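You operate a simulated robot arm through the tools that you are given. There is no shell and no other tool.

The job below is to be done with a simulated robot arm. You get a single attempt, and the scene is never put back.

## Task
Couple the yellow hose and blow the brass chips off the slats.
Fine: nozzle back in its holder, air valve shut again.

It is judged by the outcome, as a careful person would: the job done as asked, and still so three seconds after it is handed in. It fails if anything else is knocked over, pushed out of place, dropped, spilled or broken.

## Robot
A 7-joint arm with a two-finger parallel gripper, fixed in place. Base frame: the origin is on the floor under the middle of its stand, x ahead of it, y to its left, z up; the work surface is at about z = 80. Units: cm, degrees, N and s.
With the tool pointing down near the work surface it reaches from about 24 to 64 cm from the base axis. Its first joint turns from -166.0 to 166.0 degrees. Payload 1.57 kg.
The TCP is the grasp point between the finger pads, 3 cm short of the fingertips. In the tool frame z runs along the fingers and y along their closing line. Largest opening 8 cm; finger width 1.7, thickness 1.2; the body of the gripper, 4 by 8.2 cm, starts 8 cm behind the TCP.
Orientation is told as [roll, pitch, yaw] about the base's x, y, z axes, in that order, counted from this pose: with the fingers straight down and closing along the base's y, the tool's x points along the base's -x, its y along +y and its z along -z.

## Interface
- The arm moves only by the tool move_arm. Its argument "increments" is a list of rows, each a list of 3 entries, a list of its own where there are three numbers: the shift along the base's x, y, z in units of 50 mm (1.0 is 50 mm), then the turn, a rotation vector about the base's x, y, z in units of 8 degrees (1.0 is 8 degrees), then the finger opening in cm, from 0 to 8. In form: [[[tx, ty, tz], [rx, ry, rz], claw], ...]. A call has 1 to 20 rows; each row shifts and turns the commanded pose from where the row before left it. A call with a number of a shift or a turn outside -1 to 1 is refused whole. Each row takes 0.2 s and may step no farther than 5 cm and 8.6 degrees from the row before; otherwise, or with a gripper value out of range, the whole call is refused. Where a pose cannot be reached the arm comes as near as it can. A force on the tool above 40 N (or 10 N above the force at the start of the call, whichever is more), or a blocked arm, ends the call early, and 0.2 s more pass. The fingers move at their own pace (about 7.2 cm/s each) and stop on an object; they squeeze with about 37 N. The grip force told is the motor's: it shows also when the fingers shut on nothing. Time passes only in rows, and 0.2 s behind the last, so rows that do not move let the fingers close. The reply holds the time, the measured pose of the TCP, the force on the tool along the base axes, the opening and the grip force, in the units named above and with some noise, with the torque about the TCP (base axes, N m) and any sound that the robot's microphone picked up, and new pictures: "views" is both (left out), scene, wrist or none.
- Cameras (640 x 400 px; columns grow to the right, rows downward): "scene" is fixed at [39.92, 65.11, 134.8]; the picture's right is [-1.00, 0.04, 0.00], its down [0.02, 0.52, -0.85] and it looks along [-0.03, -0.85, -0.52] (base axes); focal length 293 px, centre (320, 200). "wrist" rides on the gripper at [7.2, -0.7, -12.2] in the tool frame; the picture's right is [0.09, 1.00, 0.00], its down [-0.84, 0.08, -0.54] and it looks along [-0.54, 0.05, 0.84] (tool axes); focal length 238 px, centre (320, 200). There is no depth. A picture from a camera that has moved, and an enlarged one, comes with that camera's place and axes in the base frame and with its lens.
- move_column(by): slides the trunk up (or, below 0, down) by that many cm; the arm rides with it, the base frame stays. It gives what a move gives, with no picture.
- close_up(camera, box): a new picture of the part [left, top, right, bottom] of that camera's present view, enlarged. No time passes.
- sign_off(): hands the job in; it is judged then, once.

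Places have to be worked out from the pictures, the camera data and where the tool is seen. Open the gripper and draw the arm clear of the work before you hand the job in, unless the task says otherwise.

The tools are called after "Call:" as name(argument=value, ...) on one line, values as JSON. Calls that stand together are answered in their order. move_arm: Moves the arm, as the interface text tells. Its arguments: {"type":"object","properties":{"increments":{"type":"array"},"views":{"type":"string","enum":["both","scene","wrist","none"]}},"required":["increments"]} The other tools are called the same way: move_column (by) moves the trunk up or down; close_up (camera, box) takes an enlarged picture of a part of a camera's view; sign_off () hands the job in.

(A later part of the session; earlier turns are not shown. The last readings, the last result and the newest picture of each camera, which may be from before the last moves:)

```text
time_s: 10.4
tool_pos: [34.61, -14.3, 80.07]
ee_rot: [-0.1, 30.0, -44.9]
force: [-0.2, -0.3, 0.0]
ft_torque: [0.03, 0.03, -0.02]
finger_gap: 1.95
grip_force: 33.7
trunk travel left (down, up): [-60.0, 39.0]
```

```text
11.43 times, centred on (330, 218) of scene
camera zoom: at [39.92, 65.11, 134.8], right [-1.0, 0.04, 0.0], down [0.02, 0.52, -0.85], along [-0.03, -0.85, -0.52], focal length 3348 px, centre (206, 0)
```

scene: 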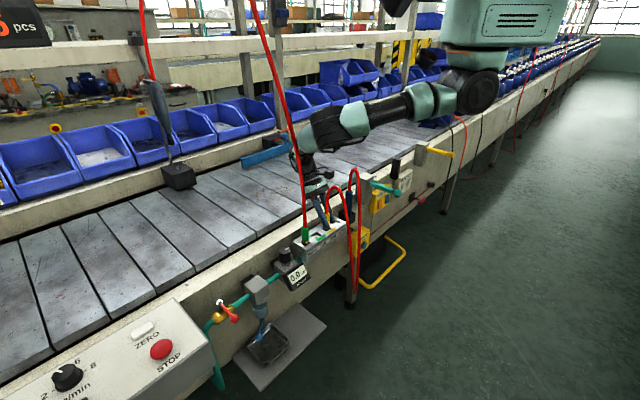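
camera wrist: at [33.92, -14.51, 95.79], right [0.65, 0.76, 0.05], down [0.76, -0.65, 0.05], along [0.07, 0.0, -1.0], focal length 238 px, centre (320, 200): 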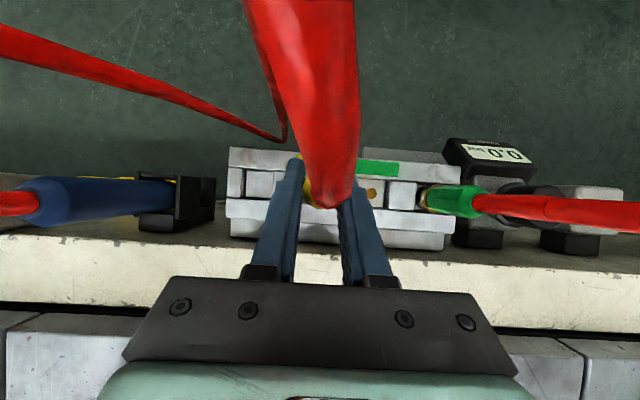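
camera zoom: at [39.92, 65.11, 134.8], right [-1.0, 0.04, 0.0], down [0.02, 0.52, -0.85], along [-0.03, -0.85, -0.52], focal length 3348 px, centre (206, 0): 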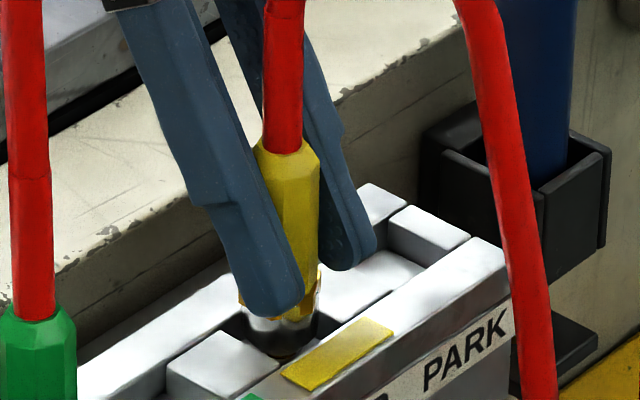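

The steel skirt is inside the socket with no contact force. I keep pressing in small steps until it seats.

Call:
move_arm(increments=[[[0, 0, -0.03], [0, 0, 0], 1], [[0, 0, -0.03], [0, 0, 0], 1], [[0, 0, -0.03], [0, 0, 0], 1], [[0, 0, -0.03], [0, 0, 0], 1]], views="scene")

Call:
close_up(camera="scene", box=[310, 200, 350, 235])

```text
time_s: 11.4
tool_pos: [34.76, -14.19, 79.77]
ee_rot: [0.2, 29.9, -45.0]
force: [-1.9, 3.1, 21.1]
ft_torque: [0.08, 0.03, 0.01]
finger_gap: 2.0
grip_force: 34.0
trunk travel left (down, up): [-60.0, 39.0]
heard: snap
```

scene: 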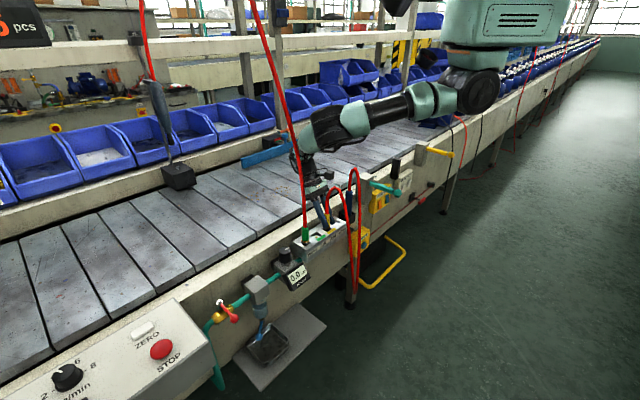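

```text
11.43 times, centred on (330, 218) of scene
camera zoom: at [39.92, 65.11, 134.8], right [-1.0, 0.04, 0.0], down [0.02, 0.52, -0.85], along [-0.03, -0.85, -0.52], focal length 3348 px, centre (206, 0)
```

zoom: 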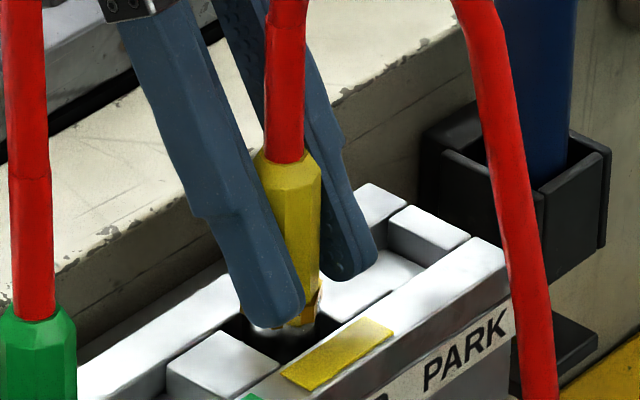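

A snap was heard with about 21 N at the stop, so the coupling looks latched. I relax the push, tug very lightly to confirm, and check.

Call:
move_arm(increments=[[[0, 0, 0.06], [0, 0, 0], 1], [[0, 0, 0.04], [0, 0, 0], 1], [[0, 0, 0], [0, 0, 0], 1]], views="none")

```text
time_s: 12.2
tool_pos: [34.71, -14.12, 79.95]
ee_rot: [0.0, 29.8, -45.0]
force: [0.2, 0.9, -1.3]
ft_torque: [0.01, -0.01, 0.02]
finger_gap: 1.96
grip_force: 33.4
trunk travel left (down, up): [-60.0, 39.0]
heard: snap
```

A second snap was heard on the light tug with almost no force left, so the tug may have popped the detent open. I check the picture before pushing again.

Call:
close_up(camera="scene", box=[310, 200, 350, 235])

Call:
close_up(camera="scene", box=[270, 240, 320, 290])

```text
11.43 times, centred on (330, 218) of scene
camera zoom: at [39.92, 65.11, 134.8], right [-1.0, 0.04, 0.0], down [0.02, 0.52, -0.85], along [-0.03, -0.85, -0.52], focal length 3348 px, centre (206, 0)
```

zoom: 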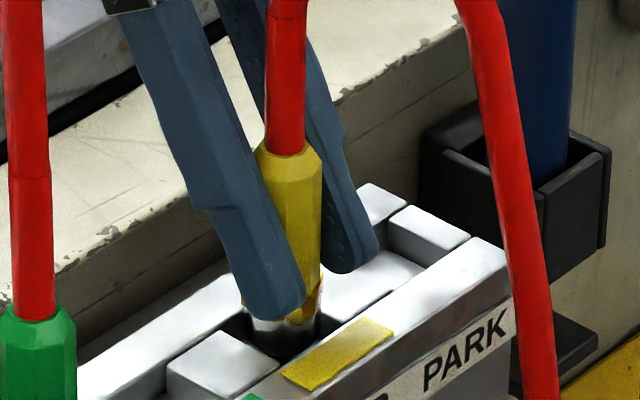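

```text
8.00 times, centred on (295, 265) of scene
camera zoom: at [39.92, 65.11, 134.8], right [-1.0, 0.04, 0.0], down [0.02, 0.52, -0.85], along [-0.03, -0.85, -0.52], focal length 2344 px, centre (520, -320)
```

zoom: 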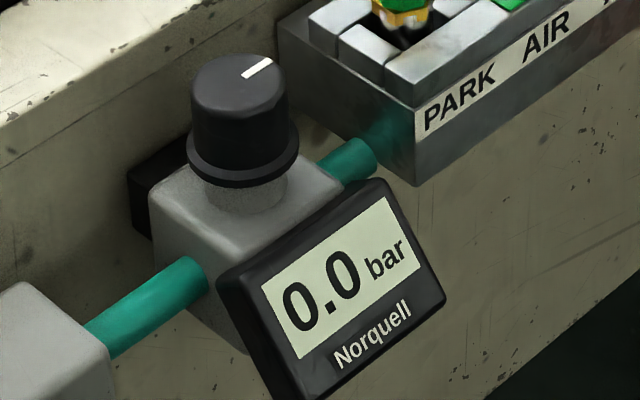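

The plug sits slightly higher again, so my tug unlatched it. I press it home until it snaps, ease off without pulling, and then open the fingers.

Call:
move_arm(increments=[[[0, 0, -0.05], [0, 0, 0], 1], [[0, 0, -0.03], [0, 0, 0], 1], [[0, 0, -0.03], [0, 0, 0], 1], [[0, 0, 0], [0, 0, 0], 1]], views="none")

```text
time_s: 13.2
tool_pos: [34.72, -14.19, 79.59]
ee_rot: [0.0, 29.8, -44.9]
force: [1.7, -0.9, 22.5]
ft_torque: [-0.1, -0.03, -0.01]
finger_gap: 1.98
grip_force: 33.6
trunk travel left (down, up): [-60.0, 39.0]
```

No snap this time at 22.5 N. I push slightly further, staying well under the limit, to make sure it latches.

Call:
move_arm(increments=[[[0, 0, -0.015], [0, 0, 0], 1], [[0, 0, -0.015], [0, 0, 0], 1]], views="scene")

Call:
close_up(camera="scene", box=[310, 200, 350, 235])

```text
time_s: 13.8
tool_pos: [34.61, -14.23, 79.28]
ee_rot: [0.2, 29.8, -45.0]
force: [4.8, -3.7, 23.3]
ft_torque: [-0.17, -0.2, -0.03]
finger_gap: 1.98
grip_force: 33.2
trunk travel left (down, up): [-60.0, 39.0]
```

scene: 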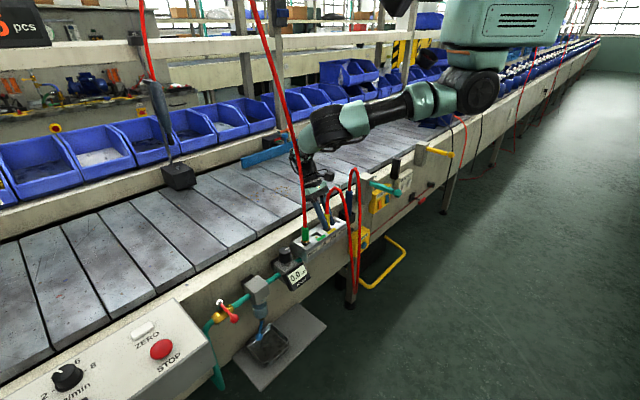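

```text
11.43 times, centred on (330, 218) of scene
camera zoom: at [39.92, 65.11, 134.8], right [-1.0, 0.04, 0.0], down [0.02, 0.52, -0.85], along [-0.03, -0.85, -0.52], focal length 3348 px, centre (206, 0)
```

zoom: 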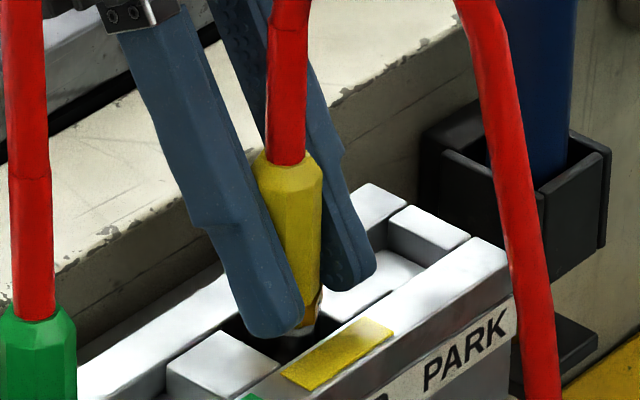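

The grip has started to slip along the plug at about 23 N, so the plug is at the bottom. I ease off the push, open the fingers, and inspect how it sits on its own.

Call:
move_arm(increments=[[[0, 0, 0.04], [0, 0, 0], 1], [[0, 0, 0], [0, 0, 0], 4.5], [[0, 0, 0], [0, 0, 0], 4.5], [[0, 0, 0], [0, 0, 0], 4.5]], views="both")

Call:
close_up(camera="scene", box=[310, 200, 350, 235])

```text
time_s: 14.8
tool_pos: [34.69, -14.22, 79.48]
ee_rot: [0.0, 30.0, -45.0]
force: [-1.0, 0.2, 0.2]
ft_torque: [0.04, 0.01, -0.02]
finger_gap: 4.49
grip_force: 0.0
trunk travel left (down, up): [-60.0, 39.0]
camera wrist: at [33.86, -14.58, 93.68], right [0.65, 0.76, 0.05], down [0.76, -0.65, 0.05], along [0.07, 0.0, -1.0], focal length 238 px, centre (320, 200)
```

scene: 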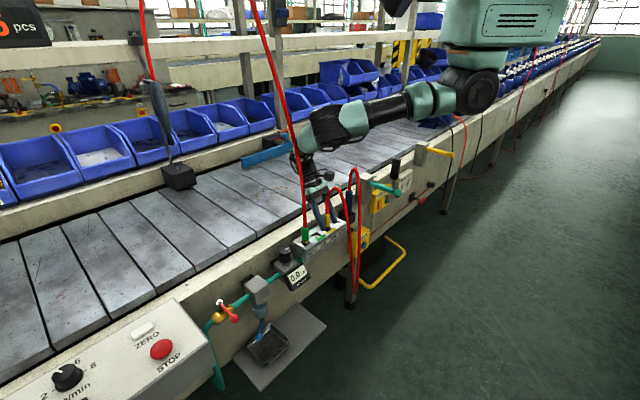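
wrist: 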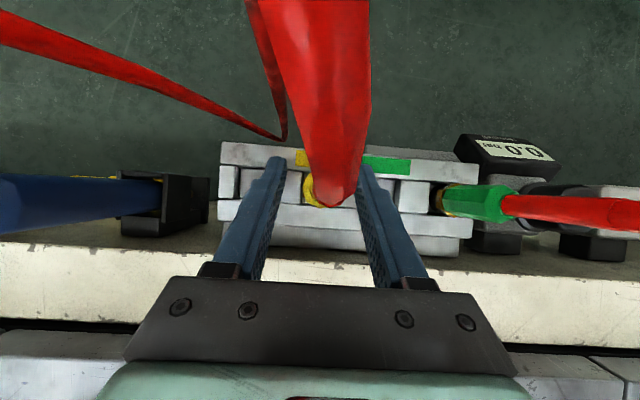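

```text
11.43 times, centred on (330, 218) of scene
camera zoom: at [39.92, 65.11, 134.8], right [-1.0, 0.04, 0.0], down [0.02, 0.52, -0.85], along [-0.03, -0.85, -0.52], focal length 3348 px, centre (206, 0)
```

zoom: 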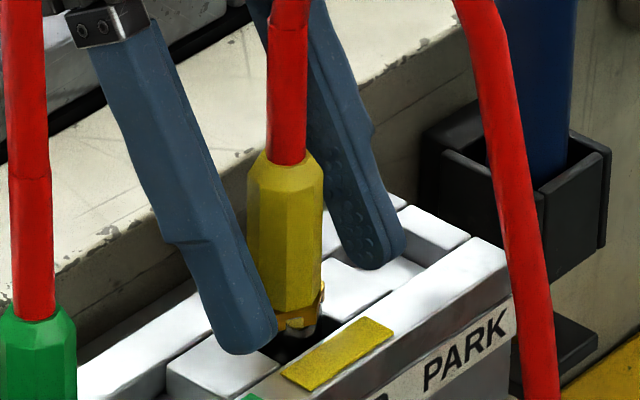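

Released, the plug stands by itself. I zoom in further to compare its seating with the green plug.

Call:
close_up(camera="scene", box=[325, 210, 345, 232])

Call:
close_up(camera="scene", box=[295, 225, 315, 247])

Call:
close_up(camera="wrist", box=[210, 130, 470, 270])

```text
16.00 times, centred on (335, 221) of scene
camera zoom: at [39.92, 65.11, 134.8], right [-1.0, 0.04, 0.0], down [0.02, 0.52, -0.85], along [-0.03, -0.85, -0.52], focal length 4688 px, centre (80, -136)
```

zoom: 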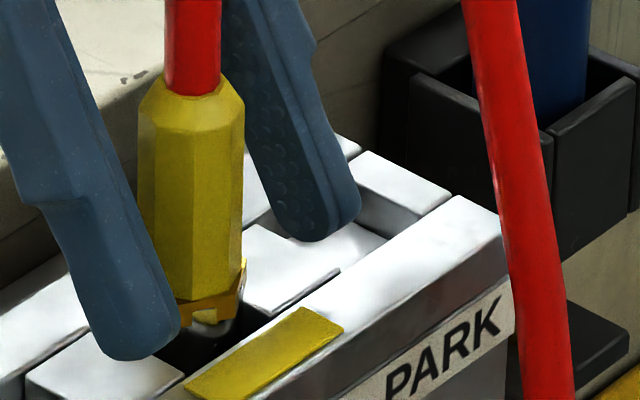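

```text
16.00 times, centred on (305, 236) of scene
camera zoom: at [39.92, 65.11, 134.8], right [-1.0, 0.04, 0.0], down [0.02, 0.52, -0.85], along [-0.03, -0.85, -0.52], focal length 4688 px, centre (560, -376)
```

zoom: 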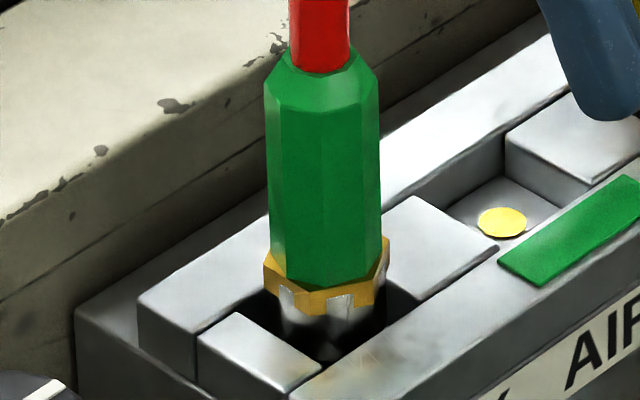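

```text
2.46 times, centred on (340, 200) of wrist
camera zoom: at [33.86, -14.58, 93.68], right [0.65, 0.76, 0.05], down [0.76, -0.65, 0.05], along [0.07, 0.0, -1.0], focal length 587 px, centre (271, 200)
```

zoom: 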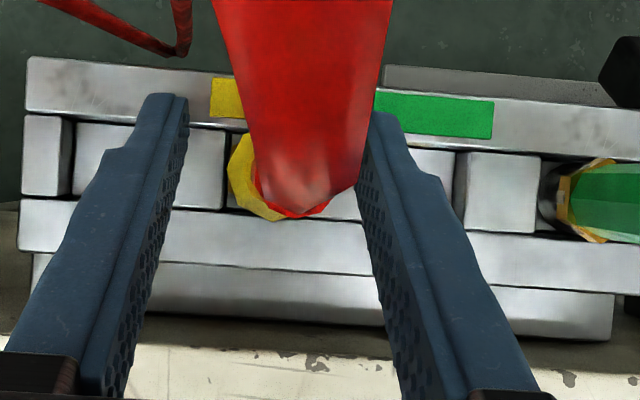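

The yellow plug sits deeper than the parked green one. To be sure it is latched, I re-grip and tug in tiny steps of about 0.5 mm, stopping at only a few newtons.

Call:
move_arm(increments=[[[0, 0, 0], [0, 0, 0], 1], [[0, 0, 0], [0, 0, 0], 1], [[0, 0, 0], [0, 0, 0], 1]], views="none")

Call:
move_arm(increments=[[[0, 0, 0.01], [0, 0, 0], 1], [[0, 0, 0.0], [0, 0, 0], 1]], views="none")

Call:
move_arm(increments=[[[0, 0, 0.01], [0, 0, 0], 1], [[0, 0, 0.0], [0, 0, 0], 1]], views="none")

```text
time_s: 15.6
tool_pos: [34.59, -14.17, 79.48]
ee_rot: [0.0, 29.9, -44.9]
force: [0.3, -0.3, -0.2]
ft_torque: [0.01, -0.01, -0.01]
finger_gap: 1.96
grip_force: 33.5
trunk travel left (down, up): [-60.0, 39.0]
```

```text
time_s: 16.2
tool_pos: [34.68, -14.2, 79.47]
ee_rot: [-0.1, 30.1, -45.0]
force: [-0.1, -0.9, 0.5]
ft_torque: [-0.03, 0.0, -0.02]
finger_gap: 1.95
grip_force: 33.5
trunk travel left (down, up): [-60.0, 39.0]
```

```text
time_s: 16.8
tool_pos: [34.66, -14.15, 79.44]
ee_rot: [0.0, 30.0, -45.0]
force: [0.5, 0.4, 0.4]
ft_torque: [0.0, 0.0, 0.01]
finger_gap: 1.96
grip_force: 33.2
trunk travel left (down, up): [-60.0, 39.0]
```

No resistance after 1 mm of lift. I continue with two more tiny steps to tell free travel from a latched plug.

Call:
move_arm(increments=[[[0, 0, 0.01], [0, 0, 0], 1], [[0, 0, 0.0], [0, 0, 0], 1]], views="none")

Call:
move_arm(increments=[[[0, 0, 0.01], [0, 0, 0], 1], [[0, 0, 0.0], [0, 0, 0], 1]], views="scene")

Call:
close_up(camera="scene", box=[310, 200, 350, 235])

```text
time_s: 17.4
tool_pos: [34.58, -14.26, 79.52]
ee_rot: [0.0, 30.0, -45.0]
force: [0.2, 0.5, -0.2]
ft_torque: [-0.01, -0.01, 0.01]
finger_gap: 1.97
grip_force: 33.5
trunk travel left (down, up): [-60.0, 39.0]
```

```text
time_s: 18.0
tool_pos: [34.6, -14.24, 79.57]
ee_rot: [0.0, 30.1, -45.1]
force: [0.5, 1.0, -1.4]
ft_torque: [-0.03, 0.02, 0.05]
finger_gap: 1.97
grip_force: 33.5
trunk travel left (down, up): [-60.0, 39.0]
```

scene: 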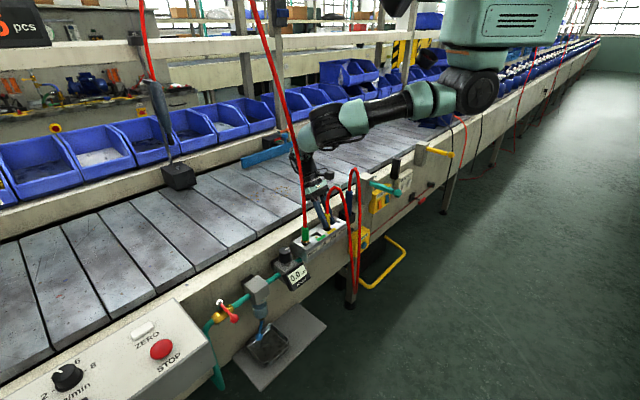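

```text
11.43 times, centred on (330, 218) of scene
camera zoom: at [39.92, 65.11, 134.8], right [-1.0, 0.04, 0.0], down [0.02, 0.52, -0.85], along [-0.03, -0.85, -0.52], focal length 3348 px, centre (206, 0)
```

zoom: 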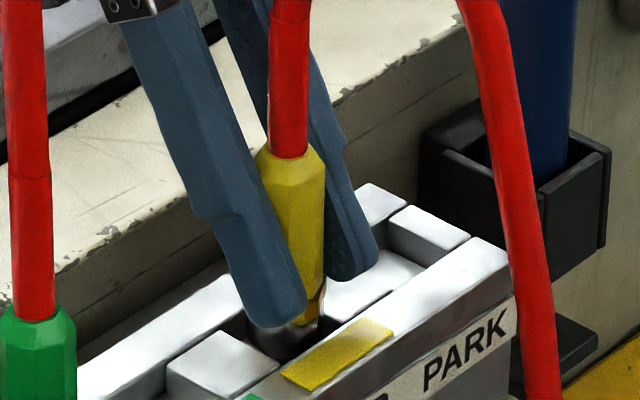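

The plug rose freely with the fingers, so it is not latched now. I lift it fully out again so I can repeat the clean insertion that gave the snap, this time without tugging afterwards.

Call:
move_arm(increments=[[[0, 0, 0.1], [0, 0, 0], 1], [[0, 0, 0.15], [0, 0, 0], 1], [[0, 0, 0.15], [0, 0, 0], 1], [[0, 0, 0], [0, 0, 0], 1]], views="both")

Call:
close_up(camera="scene", box=[310, 195, 350, 230])

```text
time_s: 19.0
tool_pos: [34.59, -14.37, 81.55]
ee_rot: [0.1, 30.0, -44.9]
force: [-0.6, -0.4, -0.5]
ft_torque: [0.0, -0.01, 0.01]
finger_gap: 1.97
grip_force: 33.9
trunk travel left (down, up): [-60.0, 39.0]
camera wrist: at [33.88, -14.66, 95.85], right [0.65, 0.76, 0.05], down [0.76, -0.65, 0.05], along [0.07, 0.0, -1.0], focal length 238 px, centre (320, 200)
```

scene: 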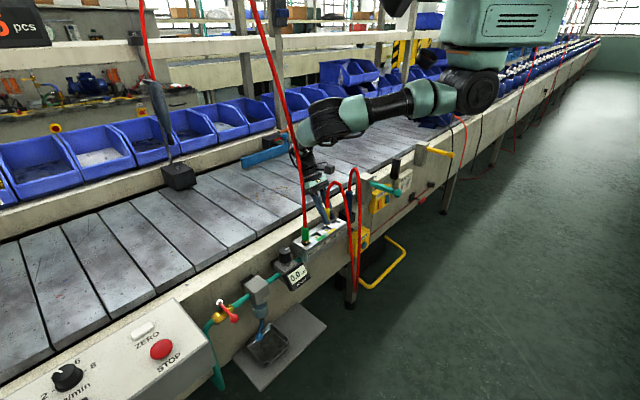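
wrist: 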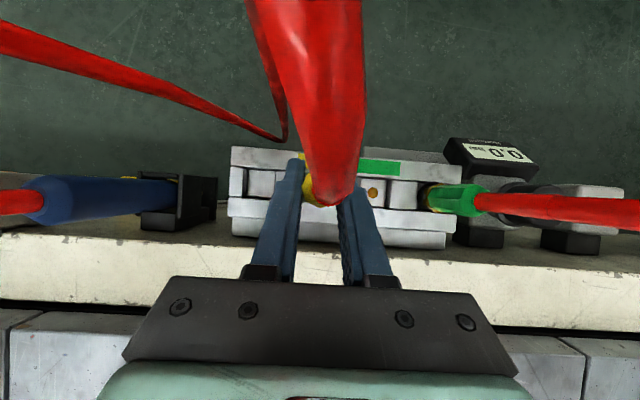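

```text
11.43 times, centred on (330, 212) of scene
camera zoom: at [39.92, 65.11, 134.8], right [-1.0, 0.04, 0.0], down [0.02, 0.52, -0.85], along [-0.03, -0.85, -0.52], focal length 3348 px, centre (206, 57)
```

zoom: 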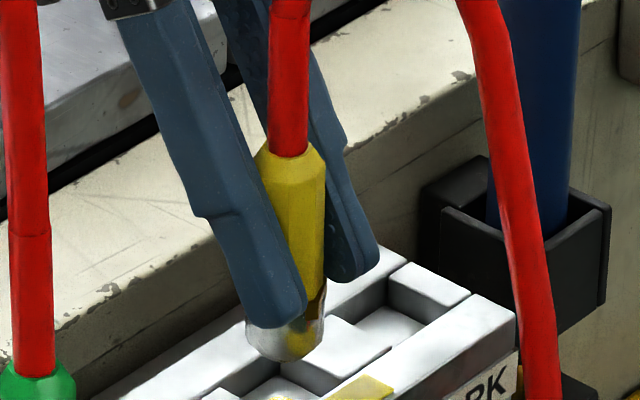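

The plug sits about 1 mm off toward −x compared with the first insertion. I correct by 1 mm in x and lower back to just short of contact.

Call:
move_arm(increments=[[[0.024, 0, 0], [0, 0, 0], 1], [[0, 0, -0.08], [0, 0, 0], 1], [[0, 0, -0.08], [0, 0, 0], 1], [[0, 0, -0.08], [0, 0, 0], 1], [[0, 0, -0.08], [0, 0, 0], 1], [[0, 0, -0.06], [0, 0, 0], 1]], views="scene")

Call:
close_up(camera="scene", box=[310, 200, 350, 235])

```text
time_s: 20.4
tool_pos: [34.94, -14.33, 79.81]
ee_rot: [-0.1, 30.0, -45.1]
force: [0.5, -1.5, -0.9]
ft_torque: [-0.01, 0.0, -0.03]
finger_gap: 1.97
grip_force: 33.2
trunk travel left (down, up): [-60.0, 39.0]
```

scene: 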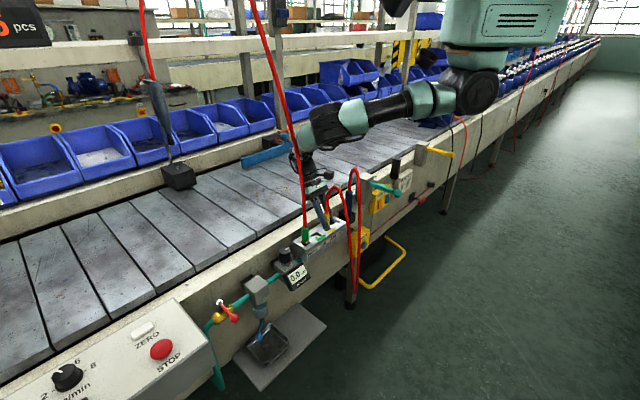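

```text
11.43 times, centred on (330, 218) of scene
camera zoom: at [39.92, 65.11, 134.8], right [-1.0, 0.04, 0.0], down [0.02, 0.52, -0.85], along [-0.03, -0.85, -0.52], focal length 3348 px, centre (206, 0)
```

zoom: 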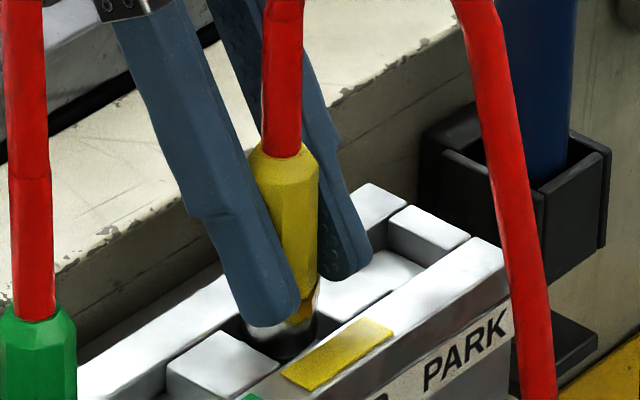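

It is in the socket again without force. I push in small steps and listen.

Call:
move_arm(increments=[[[0, 0, -0.03], [0, 0, 0], 1], [[0, 0, -0.03], [0, 0, 0], 1]], views="none")

Call:
move_arm(increments=[[[0, 0, -0.03], [0, 0, 0], 1]], views="none")

```text
time_s: 21.0
tool_pos: [34.88, -14.23, 79.48]
ee_rot: [0.1, 30.0, -45.0]
force: [0.2, 0.6, -0.9]
ft_torque: [0.0, -0.03, 0.01]
finger_gap: 1.98
grip_force: 33.5
trunk travel left (down, up): [-60.0, 39.0]
```

```text
time_s: 21.4
tool_pos: [34.78, -14.3, 79.41]
ee_rot: [-0.1, 30.1, -45.0]
force: [-4.1, -1.5, 13.2]
ft_torque: [0.01, 0.13, 0.02]
finger_gap: 1.95
grip_force: 33.3
trunk travel left (down, up): [-60.0, 39.0]
heard: snap
```

A snap was heard at 13 N. This time I simply open the fingers without lifting and look at the plug.

Call:
move_arm(increments=[[[0, 0, 0], [0, 0, 0], 4.5], [[0, 0, 0], [0, 0, 0], 4.5], [[0, 0, 0], [0, 0, 0], 4.5]], views="scene")

Call:
close_up(camera="scene", box=[310, 200, 350, 235])

Call:
close_up(camera="scene", box=[325, 210, 345, 232])

```text
time_s: 22.2
tool_pos: [34.82, -14.25, 79.36]
ee_rot: [0.0, 29.9, -45.0]
force: [-0.5, 0.3, 0.0]
ft_torque: [-0.03, 0.0, 0.01]
finger_gap: 4.51
grip_force: 0.1
trunk travel left (down, up): [-60.0, 39.0]
```

scene: 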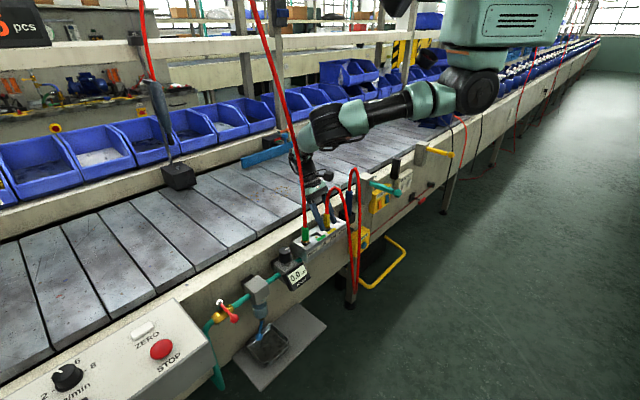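

```text
11.43 times, centred on (330, 218) of scene
camera zoom: at [39.92, 65.11, 134.8], right [-1.0, 0.04, 0.0], down [0.02, 0.52, -0.85], along [-0.03, -0.85, -0.52], focal length 3348 px, centre (206, 0)
```

zoom: 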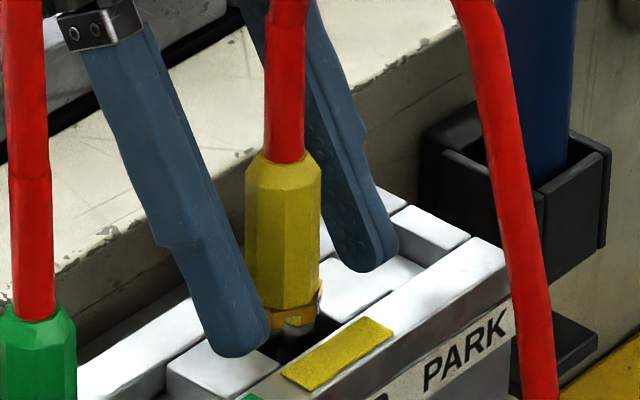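

```text
16.00 times, centred on (335, 221) of scene
camera zoom: at [39.92, 65.11, 134.8], right [-1.0, 0.04, 0.0], down [0.02, 0.52, -0.85], along [-0.03, -0.85, -0.52], focal length 4688 px, centre (80, -136)
```

zoom: 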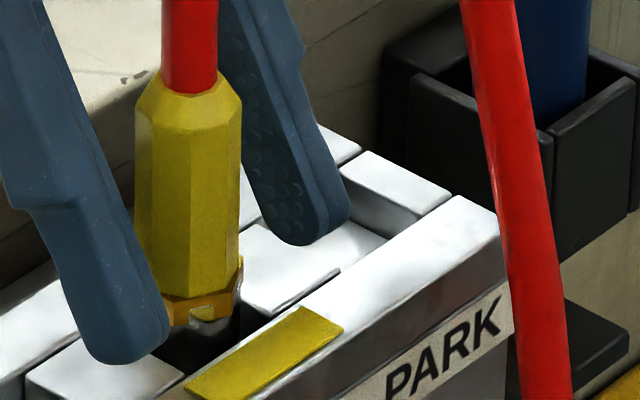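

The plug sits centred and deep in the yellow AIR socket. I leave it and back out along the tool axis, then raise and bring the tool back to vertical.

Call:
move_arm(increments=[[[0.142, -0.142, 0.347], [0, 0, 0], 4.5], [[0.283, -0.283, 0.693], [0, 0, 0], 4.5], [[0.283, -0.283, 0.693], [0, 0, 0], 4.5], [[0.283, -0.283, 0.693], [0, 0, 0], 4.5], [[0, 0, 0.9], [-0.663, -0.663, 0], 4.5], [[0, 0, 0.9], [-0.663, -0.663, 0], 4.5], [[0, 0, 0.9], [-0.663, -0.663, 0], 4.5], [[0, 0, 0.5], [-0.663, -0.663, 0], 4.5]], views="both")

Call:
close_up(camera="scene", box=[285, 160, 385, 260])

```text
time_s: 24.0
tool_pos: [39.58, -19.22, 107.55]
ee_rot: [0.0, -0.1, -45.0]
force: [0.1, 0.3, 0.4]
ft_torque: [-0.03, 0.02, -0.01]
finger_gap: 4.52
grip_force: 0.2
trunk travel left (down, up): [-60.0, 39.0]
camera wrist: at [33.92, -14.53, 119.75], right [0.64, 0.77, 0.0], down [0.65, -0.54, 0.54], along [0.42, -0.35, -0.84], focal length 238 px, centre (320, 200)
```

scene: 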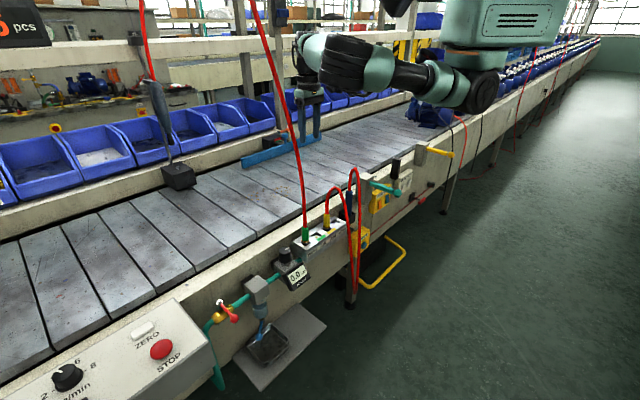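
wrist: 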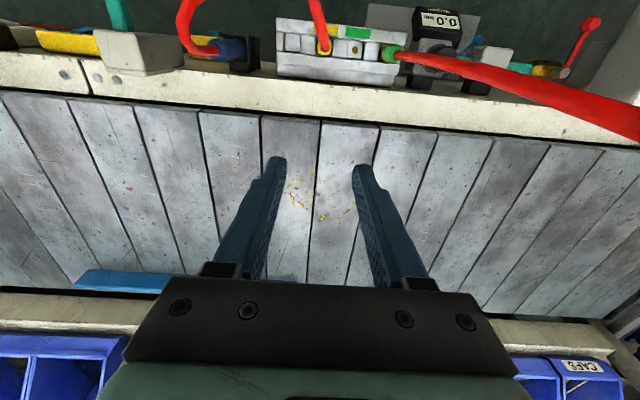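

```text
4.00 times, centred on (335, 210) of scene
camera zoom: at [39.92, 65.11, 134.8], right [-1.0, 0.04, 0.0], down [0.02, 0.52, -0.85], along [-0.03, -0.85, -0.52], focal length 1172 px, centre (260, 160)
```

zoom: 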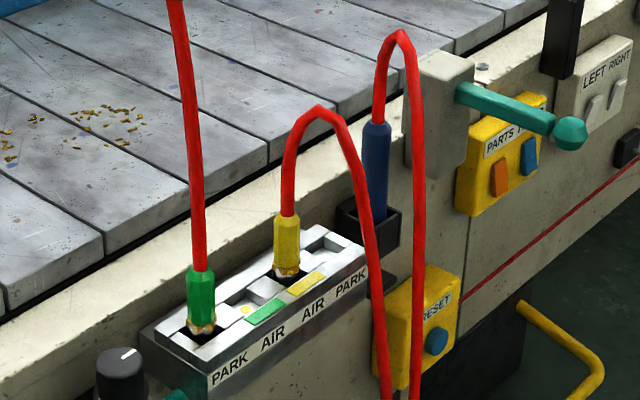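

The yellow plug stays in AIR. Next is the air valve: I swing around the robot side of the hanging green hose at height, then out toward the valve near (63, 15, 74).

Call:
move_arm(increments=[[[-0.84, 0.413, 0], [0, 0, 0], 4], [[-0.84, 0.413, 0], [0, 0, 0], 4], [[-0.84, 0.413, 0], [0, 0, 0], 4], [[0.12, 0.84, 0], [0, 0, 0], 4], [[0.12, 0.84, 0], [0, 0, 0], 4], [[0.12, 0.84, 0], [0, 0, 0], 4], [[0.12, 0.84, 0], [0, 0, 0], 4], [[0.12, 0.84, 0], [0, 0, 0], 4], [[0.75, 0.3, -0.2], [0, 0, 0], 4], [[0.75, 0.3, -0.2], [0, 0, 0], 4], [[0.75, 0.3, -0.2], [0, 0, 0], 4], [[0.75, 0.3, -0.2], [0, 0, 0], 4]], views="both")

Call:
close_up(camera="wrist", box=[160, 0, 480, 200])

```text
time_s: 26.6
tool_pos: [36.49, 7.33, 106.44]
ee_rot: [0.0, 0.0, -44.9]
force: [0.3, 0.0, 0.0]
ft_torque: [0.06, 0.01, 0.02]
finger_gap: 4.03
grip_force: 0.1
out of reach, approached as far as the arm can: row 9, 10, 11, 12
trunk travel left (down, up): [-60.0, 39.0]
camera wrist: at [30.77, 11.91, 118.68], right [0.64, 0.77, 0.0], down [0.65, -0.54, 0.54], along [0.42, -0.35, -0.84], focal length 238 px, centre (320, 200)
```

scene: 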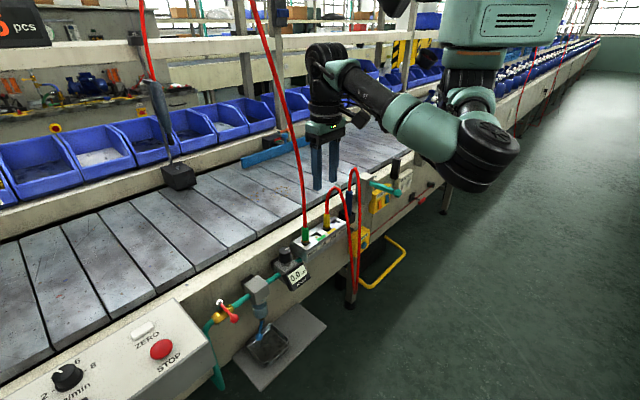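
wrist: 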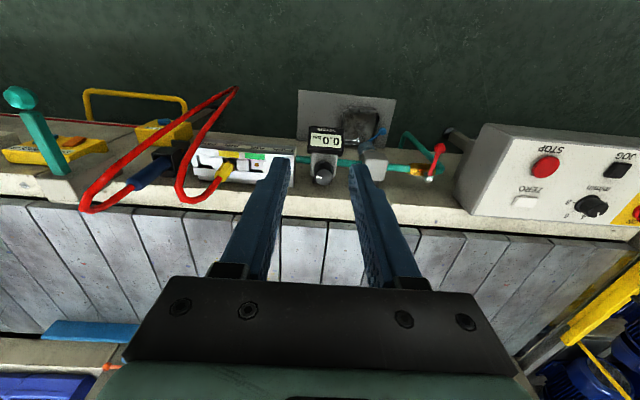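

```text
2.00 times, centred on (320, 100) of wrist
camera zoom: at [30.77, 11.91, 118.68], right [0.64, 0.77, 0.0], down [0.65, -0.54, 0.54], along [0.42, -0.35, -0.84], focal length 477 px, centre (320, 400)
```

zoom: 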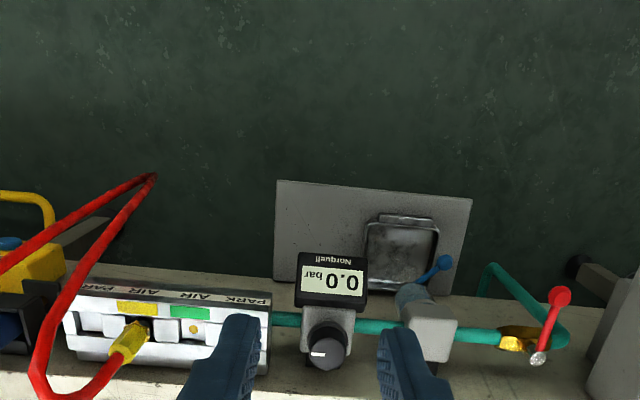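

The arm cannot extend from here with this yaw, because the wrist or elbow has reached its limit. The lever can be pushed with fingers closing along y, so I turn the yaw back to 0 here and then extend outward.

Call:
move_arm(increments=[[[-0.2, 0, 0.2], [0, 0, 0.9375], 4], [[-0.2, 0, 0.2], [0, 0, 0.9375], 4], [[0, 0, 0], [0, 0, 0.9375], 4], [[0, 0, 0], [0, 0, 0.9375], 4], [[0, 0, 0], [0, 0, 0.9375], 4], [[0, 0, 0], [0, 0, 0.9375], 4]], views="scene")

```text
time_s: 28.0
tool_pos: [34.32, 7.2, 108.31]
ee_rot: [0.0, 0.0, 0.1]
force: [-0.3, 0.1, -1.2]
ft_torque: [-0.02, 0.02, 0.02]
finger_gap: 4.02
grip_force: 0.1
trunk travel left (down, up): [-60.0, 39.0]
```

scene: 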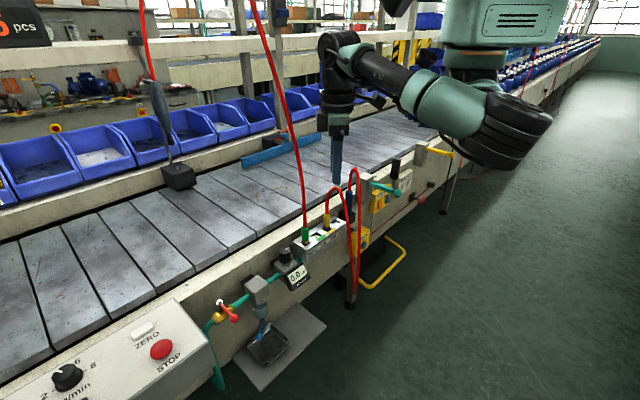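

Yaw is back at 0. Now I extend toward the valve at height.

Call:
move_arm(increments=[[[0.75, 0.34, -0.1], [0, 0, 0], 4], [[0.75, 0.34, -0.1], [0, 0, 0], 4], [[0.75, 0.34, -0.1], [0, 0, 0], 4], [[0.75, 0.34, -0.1], [0, 0, 0], 4]], views="both")

```text
time_s: 29.0
tool_pos: [49.25, 13.74, 106.2]
ee_rot: [0.0, 0.0, -0.1]
force: [-0.4, -0.4, 0.1]
ft_torque: [0.02, 0.03, 0.0]
finger_gap: 3.99
grip_force: 0.0
trunk travel left (down, up): [-60.0, 39.0]
camera wrist: at [41.82, 13.14, 118.41], right [-0.09, 1.0, 0.0], down [0.84, 0.08, 0.54], along [0.54, 0.05, -0.84], focal length 238 px, centre (320, 200)
```

scene: 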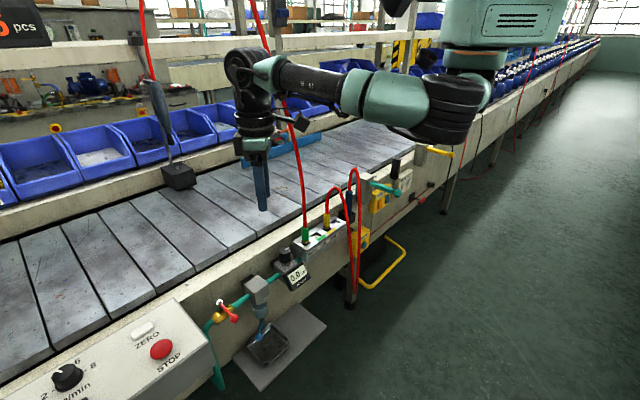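
wrist: 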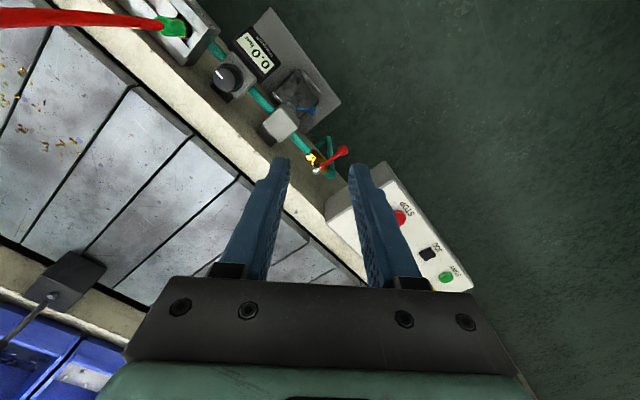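

The valve is in view below. I zoom in to measure the lever from here.

Call:
close_up(camera="wrist", box=[220, 80, 400, 200])

Call:
close_up(camera="scene", box=[200, 270, 270, 330])

```text
3.33 times, centred on (310, 140) of wrist
camera zoom: at [41.82, 13.14, 118.41], right [-0.09, 1.0, 0.0], down [0.84, 0.08, 0.54], along [0.54, 0.05, -0.84], focal length 794 px, centre (353, 400)
```

zoom: 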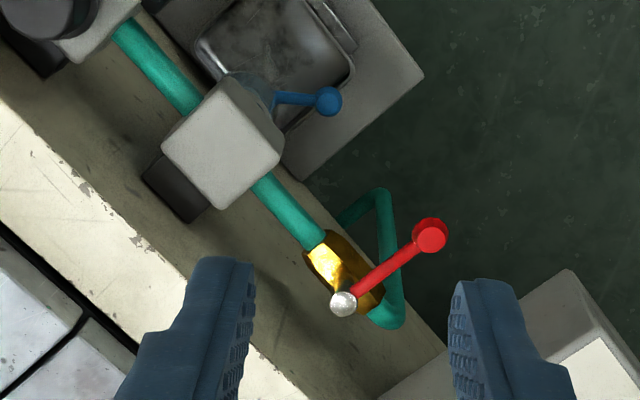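

```text
6.67 times, centred on (235, 300) of scene
camera zoom: at [39.92, 65.11, 134.8], right [-1.0, 0.04, 0.0], down [0.02, 0.52, -0.85], along [-0.03, -0.85, -0.52], focal length 1953 px, centre (887, -467)
```

zoom: 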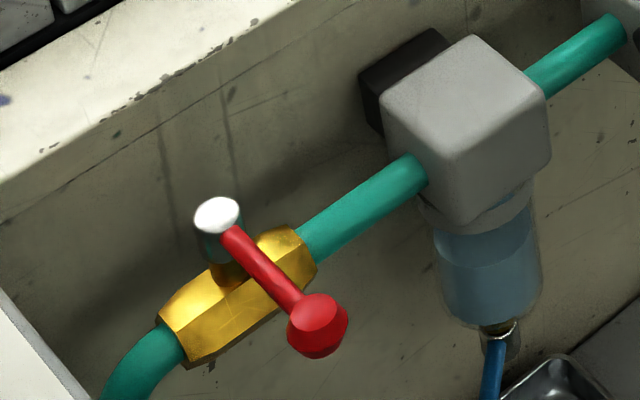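

The lever pivot is at about (63.1, 14.5, 74.3) and the red knob at (58.7, 19.3, 73.7). The filter top is about z = 71.7, below the lever. I go above the knob with the fingers 5 cm open.

Call:
move_arm(increments=[[[0.4725, 0.278, -0.8], [0, 0, 0], 5], [[0.4725, 0.278, -0.8], [0, 0, 0], 5], [[0.4725, 0.278, -0.8], [0, 0, 0], 5], [[0.4725, 0.278, -0.8], [0, 0, 0], 5], [[0, 0, 0], [0, 0, 0], 5]], views="both")

Call:
close_up(camera="wrist", box=[200, 60, 440, 210])

Call:
close_up(camera="scene", box=[180, 200, 300, 330])

```text
time_s: 30.2
tool_pos: [57.7, 18.76, 92.3]
ee_rot: [0.0, -0.1, 0.0]
force: [-0.1, 0.7, -0.2]
ft_torque: [0.0, 0.02, 0.02]
finger_gap: 5.02
grip_force: 0.0
out of reach, approached as far as the arm can: row 4
trunk travel left (down, up): [-60.0, 39.0]
camera wrist: at [50.21, 18.18, 104.64], right [-0.09, 1.0, 0.0], down [0.84, 0.08, 0.54], along [0.54, 0.05, -0.84], focal length 238 px, centre (320, 200)
```

scene: 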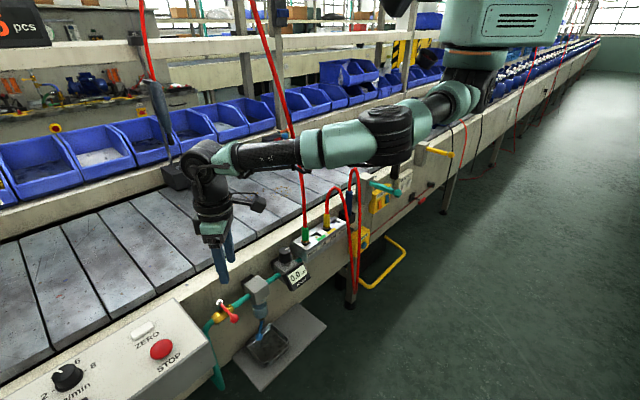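
wrist: 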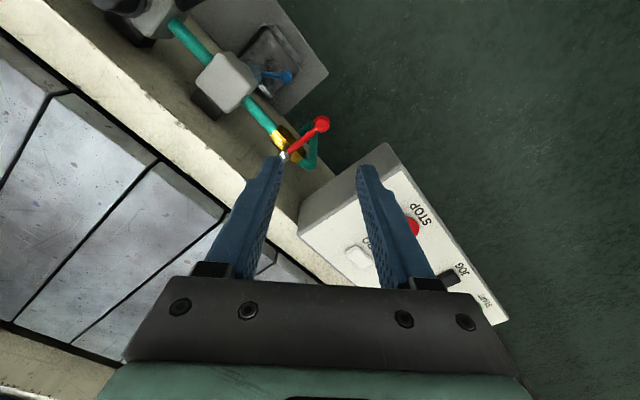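

```text
2.67 times, centred on (320, 135) of wrist
camera zoom: at [50.21, 18.18, 104.64], right [-0.09, 1.0, 0.0], down [0.84, 0.08, 0.54], along [0.54, 0.05, -0.84], focal length 636 px, centre (320, 373)
```

zoom: 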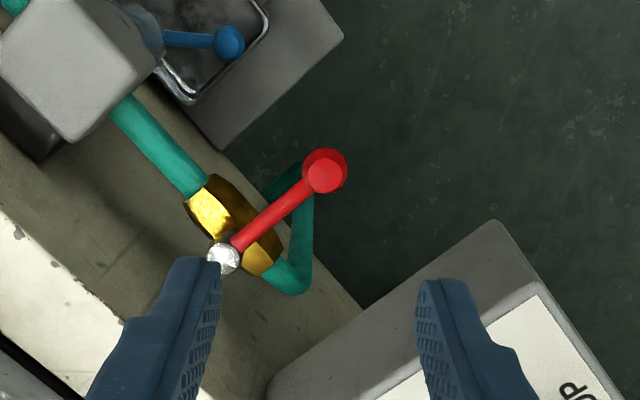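

```text
3.08 times, centred on (240, 265) of scene
camera zoom: at [39.92, 65.11, 134.8], right [-1.0, 0.04, 0.0], down [0.02, 0.52, -0.85], along [-0.03, -0.85, -0.52], focal length 902 px, centre (566, 0)
```

zoom: 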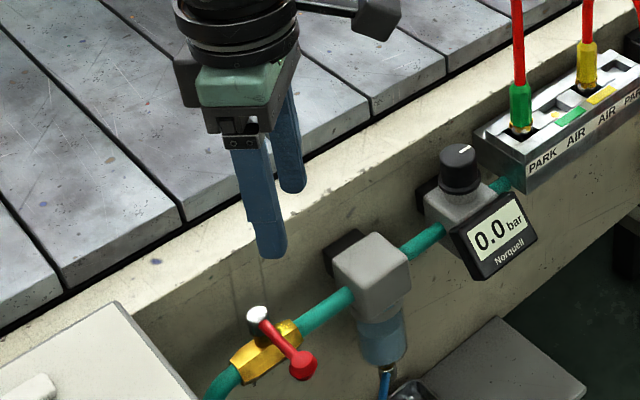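

The arm is nearly straight here because its shoulder is well above this height. I lower the trunk 12 cm, which brings the tips straight down to just above the lever with more reach in hand.

Call:
move_column(by=-12)

```text
time_s: 31.7
tool_pos: [57.47, 18.94, 80.49]
ee_rot: [0.0, 0.0, 0.0]
force: [0.1, -0.3, -0.5]
ft_torque: [0.02, -0.01, 0.03]
finger_gap: 4.99
grip_force: 0.1
trunk travel left (down, up): [-48.0, 51.0]
```

The fingers are above the lever at (57.5, 18.9, 80.5), and lowering 5 cm more will put them on either side of the knob. I check the picture first.

Call:
close_up(camera="wrist", box=[200, 40, 440, 230])

Call:
close_up(camera="scene", box=[180, 220, 300, 340])

Call:
close_up(camera="scene", box=[0, 0, 640, 400])

```text
2.11 times, centred on (320, 135) of wrist
camera zoom: at [50.17, 18.17, 92.7], right [-0.09, 1.0, 0.0], down [0.84, 0.08, 0.54], along [0.54, 0.05, -0.84], focal length 502 px, centre (320, 337)
```

zoom: 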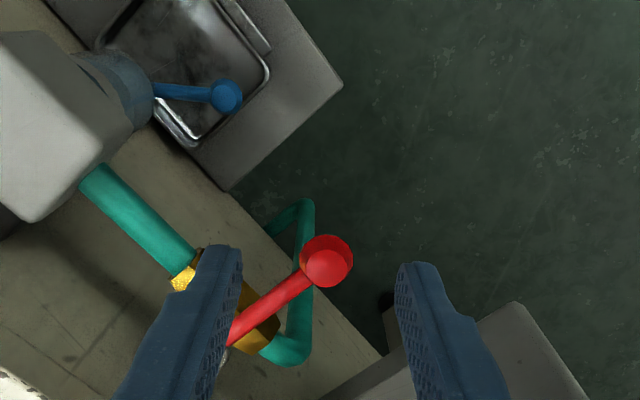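

```text
3.33 times, centred on (240, 280) of scene
camera zoom: at [39.92, 65.11, 134.8], right [-1.0, 0.04, 0.0], down [0.02, 0.52, -0.85], along [-0.03, -0.85, -0.52], focal length 977 px, centre (587, -67)
```

zoom: 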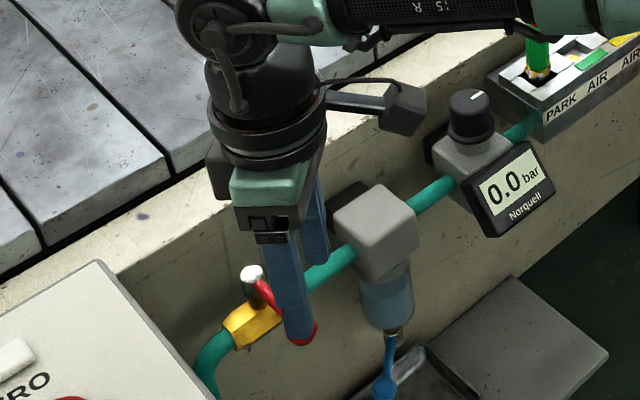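

```text
1.00 times, centred on (320, 200) of scene (not enlarged: the box is as wide or as high as the picture)
camera zoom: at [39.92, 65.11, 134.8], right [-1.0, 0.04, 0.0], down [0.02, 0.52, -0.85], along [-0.03, -0.85, -0.52], focal length 293 px, centre (320, 200)
```

zoom: 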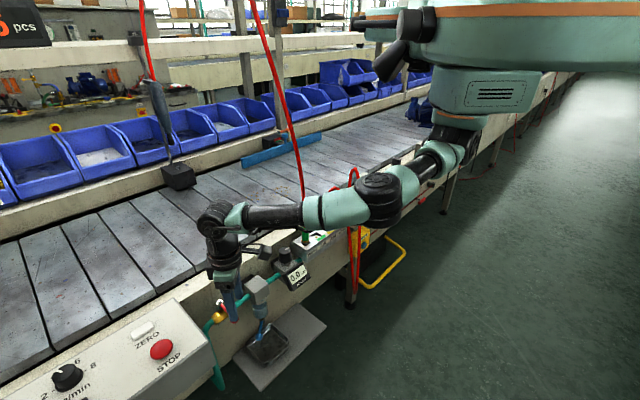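

The knob lies between the two fingers. I lower the trunk another 4.8 cm so the tips come level with the knob.

Call:
move_column(by=-4.8)

Call:
close_up(camera="wrist", box=[200, 60, 440, 260])

Call:
close_up(camera="scene", box=[180, 220, 300, 340])

```text
time_s: 32.6
tool_pos: [57.67, 18.86, 75.8]
ee_rot: [0.0, 0.0, 0.0]
force: [0.7, 0.1, -0.2]
ft_torque: [-0.02, -0.01, 0.01]
finger_gap: 4.98
grip_force: 0.0
trunk travel left (down, up): [-43.2, 55.8]
```

```text
2.00 times, centred on (320, 160) of wrist
camera zoom: at [50.17, 18.17, 87.9], right [-0.09, 1.0, 0.0], down [0.84, 0.08, 0.54], along [0.54, 0.05, -0.84], focal length 477 px, centre (320, 280)
```

zoom: 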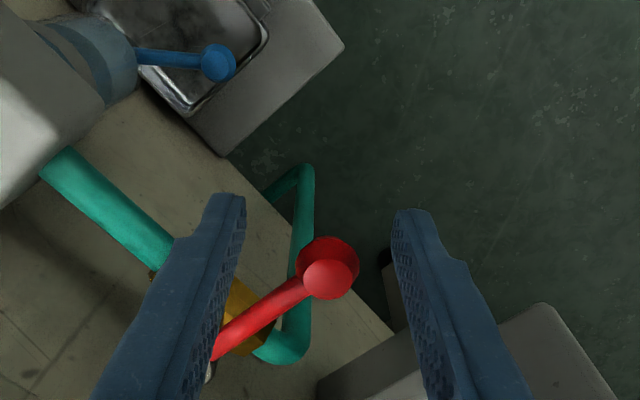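

```text
3.33 times, centred on (240, 280) of scene
camera zoom: at [39.92, 65.11, 134.8], right [-1.0, 0.04, 0.0], down [0.02, 0.52, -0.85], along [-0.03, -0.85, -0.52], focal length 977 px, centre (587, -67)
```

zoom: 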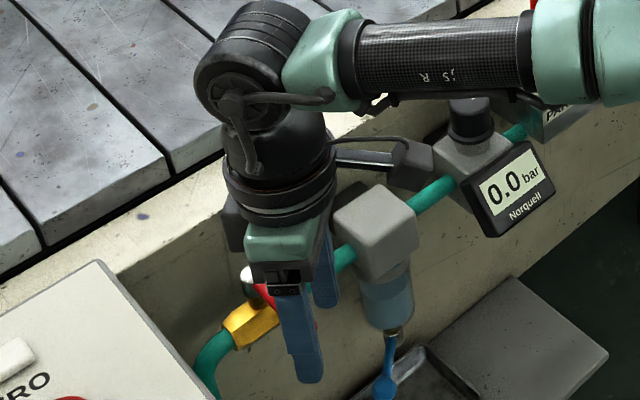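

The knob is nicely between the fingers. I narrow the gap a little and start pushing the lever around toward the pipe direction, in small steps.

Call:
move_arm(increments=[[[0, 0, 0], [0, 0, 0], 3.4], [[0, -0.14, 0], [0, 0, 0], 3.4], [[-0.04, -0.18, 0], [0, 0, 0], 3.4], [[-0.06, -0.2, 0], [0, 0, 0], 3.4]], views="both")

Call:
close_up(camera="wrist", box=[200, 60, 440, 260])

Call:
close_up(camera="scene", box=[180, 220, 300, 340])

```text
time_s: 33.6
tool_pos: [57.18, 16.25, 75.74]
ee_rot: [0.0, 0.0, 0.0]
force: [-0.1, -0.7, 0.3]
ft_torque: [-0.01, 0.01, 0.03]
finger_gap: 3.43
grip_force: 0.2
trunk travel left (down, up): [-43.2, 55.8]
camera wrist: at [49.65, 15.57, 87.97], right [-0.09, 1.0, 0.0], down [0.84, 0.08, 0.54], along [0.54, 0.05, -0.84], focal length 238 px, centre (320, 200)
```

scene: 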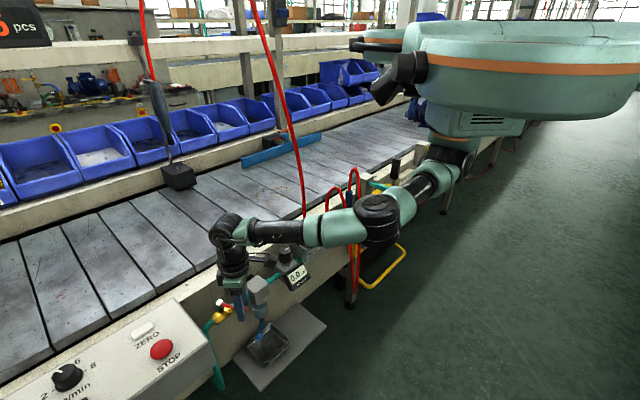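
wrist: 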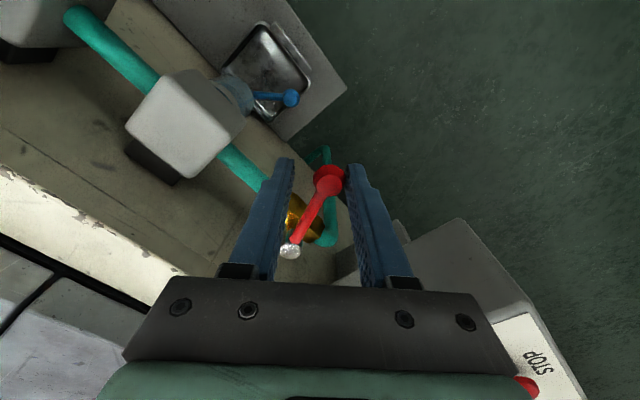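

```text
2.00 times, centred on (320, 160) of wrist
camera zoom: at [49.65, 15.57, 87.97], right [-0.09, 1.0, 0.0], down [0.84, 0.08, 0.54], along [0.54, 0.05, -0.84], focal length 477 px, centre (320, 280)
```

zoom: 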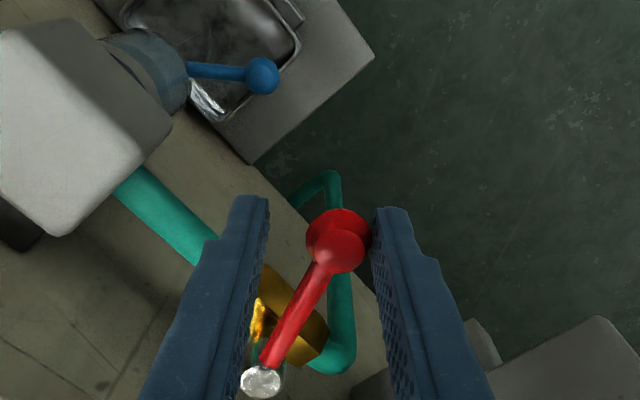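

```text
3.33 times, centred on (240, 280) of scene
camera zoom: at [39.92, 65.11, 134.8], right [-1.0, 0.04, 0.0], down [0.02, 0.52, -0.85], along [-0.03, -0.85, -0.52], focal length 977 px, centre (587, -67)
```

zoom: 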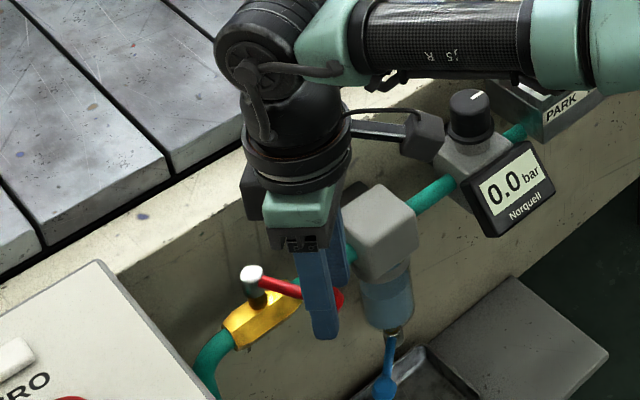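

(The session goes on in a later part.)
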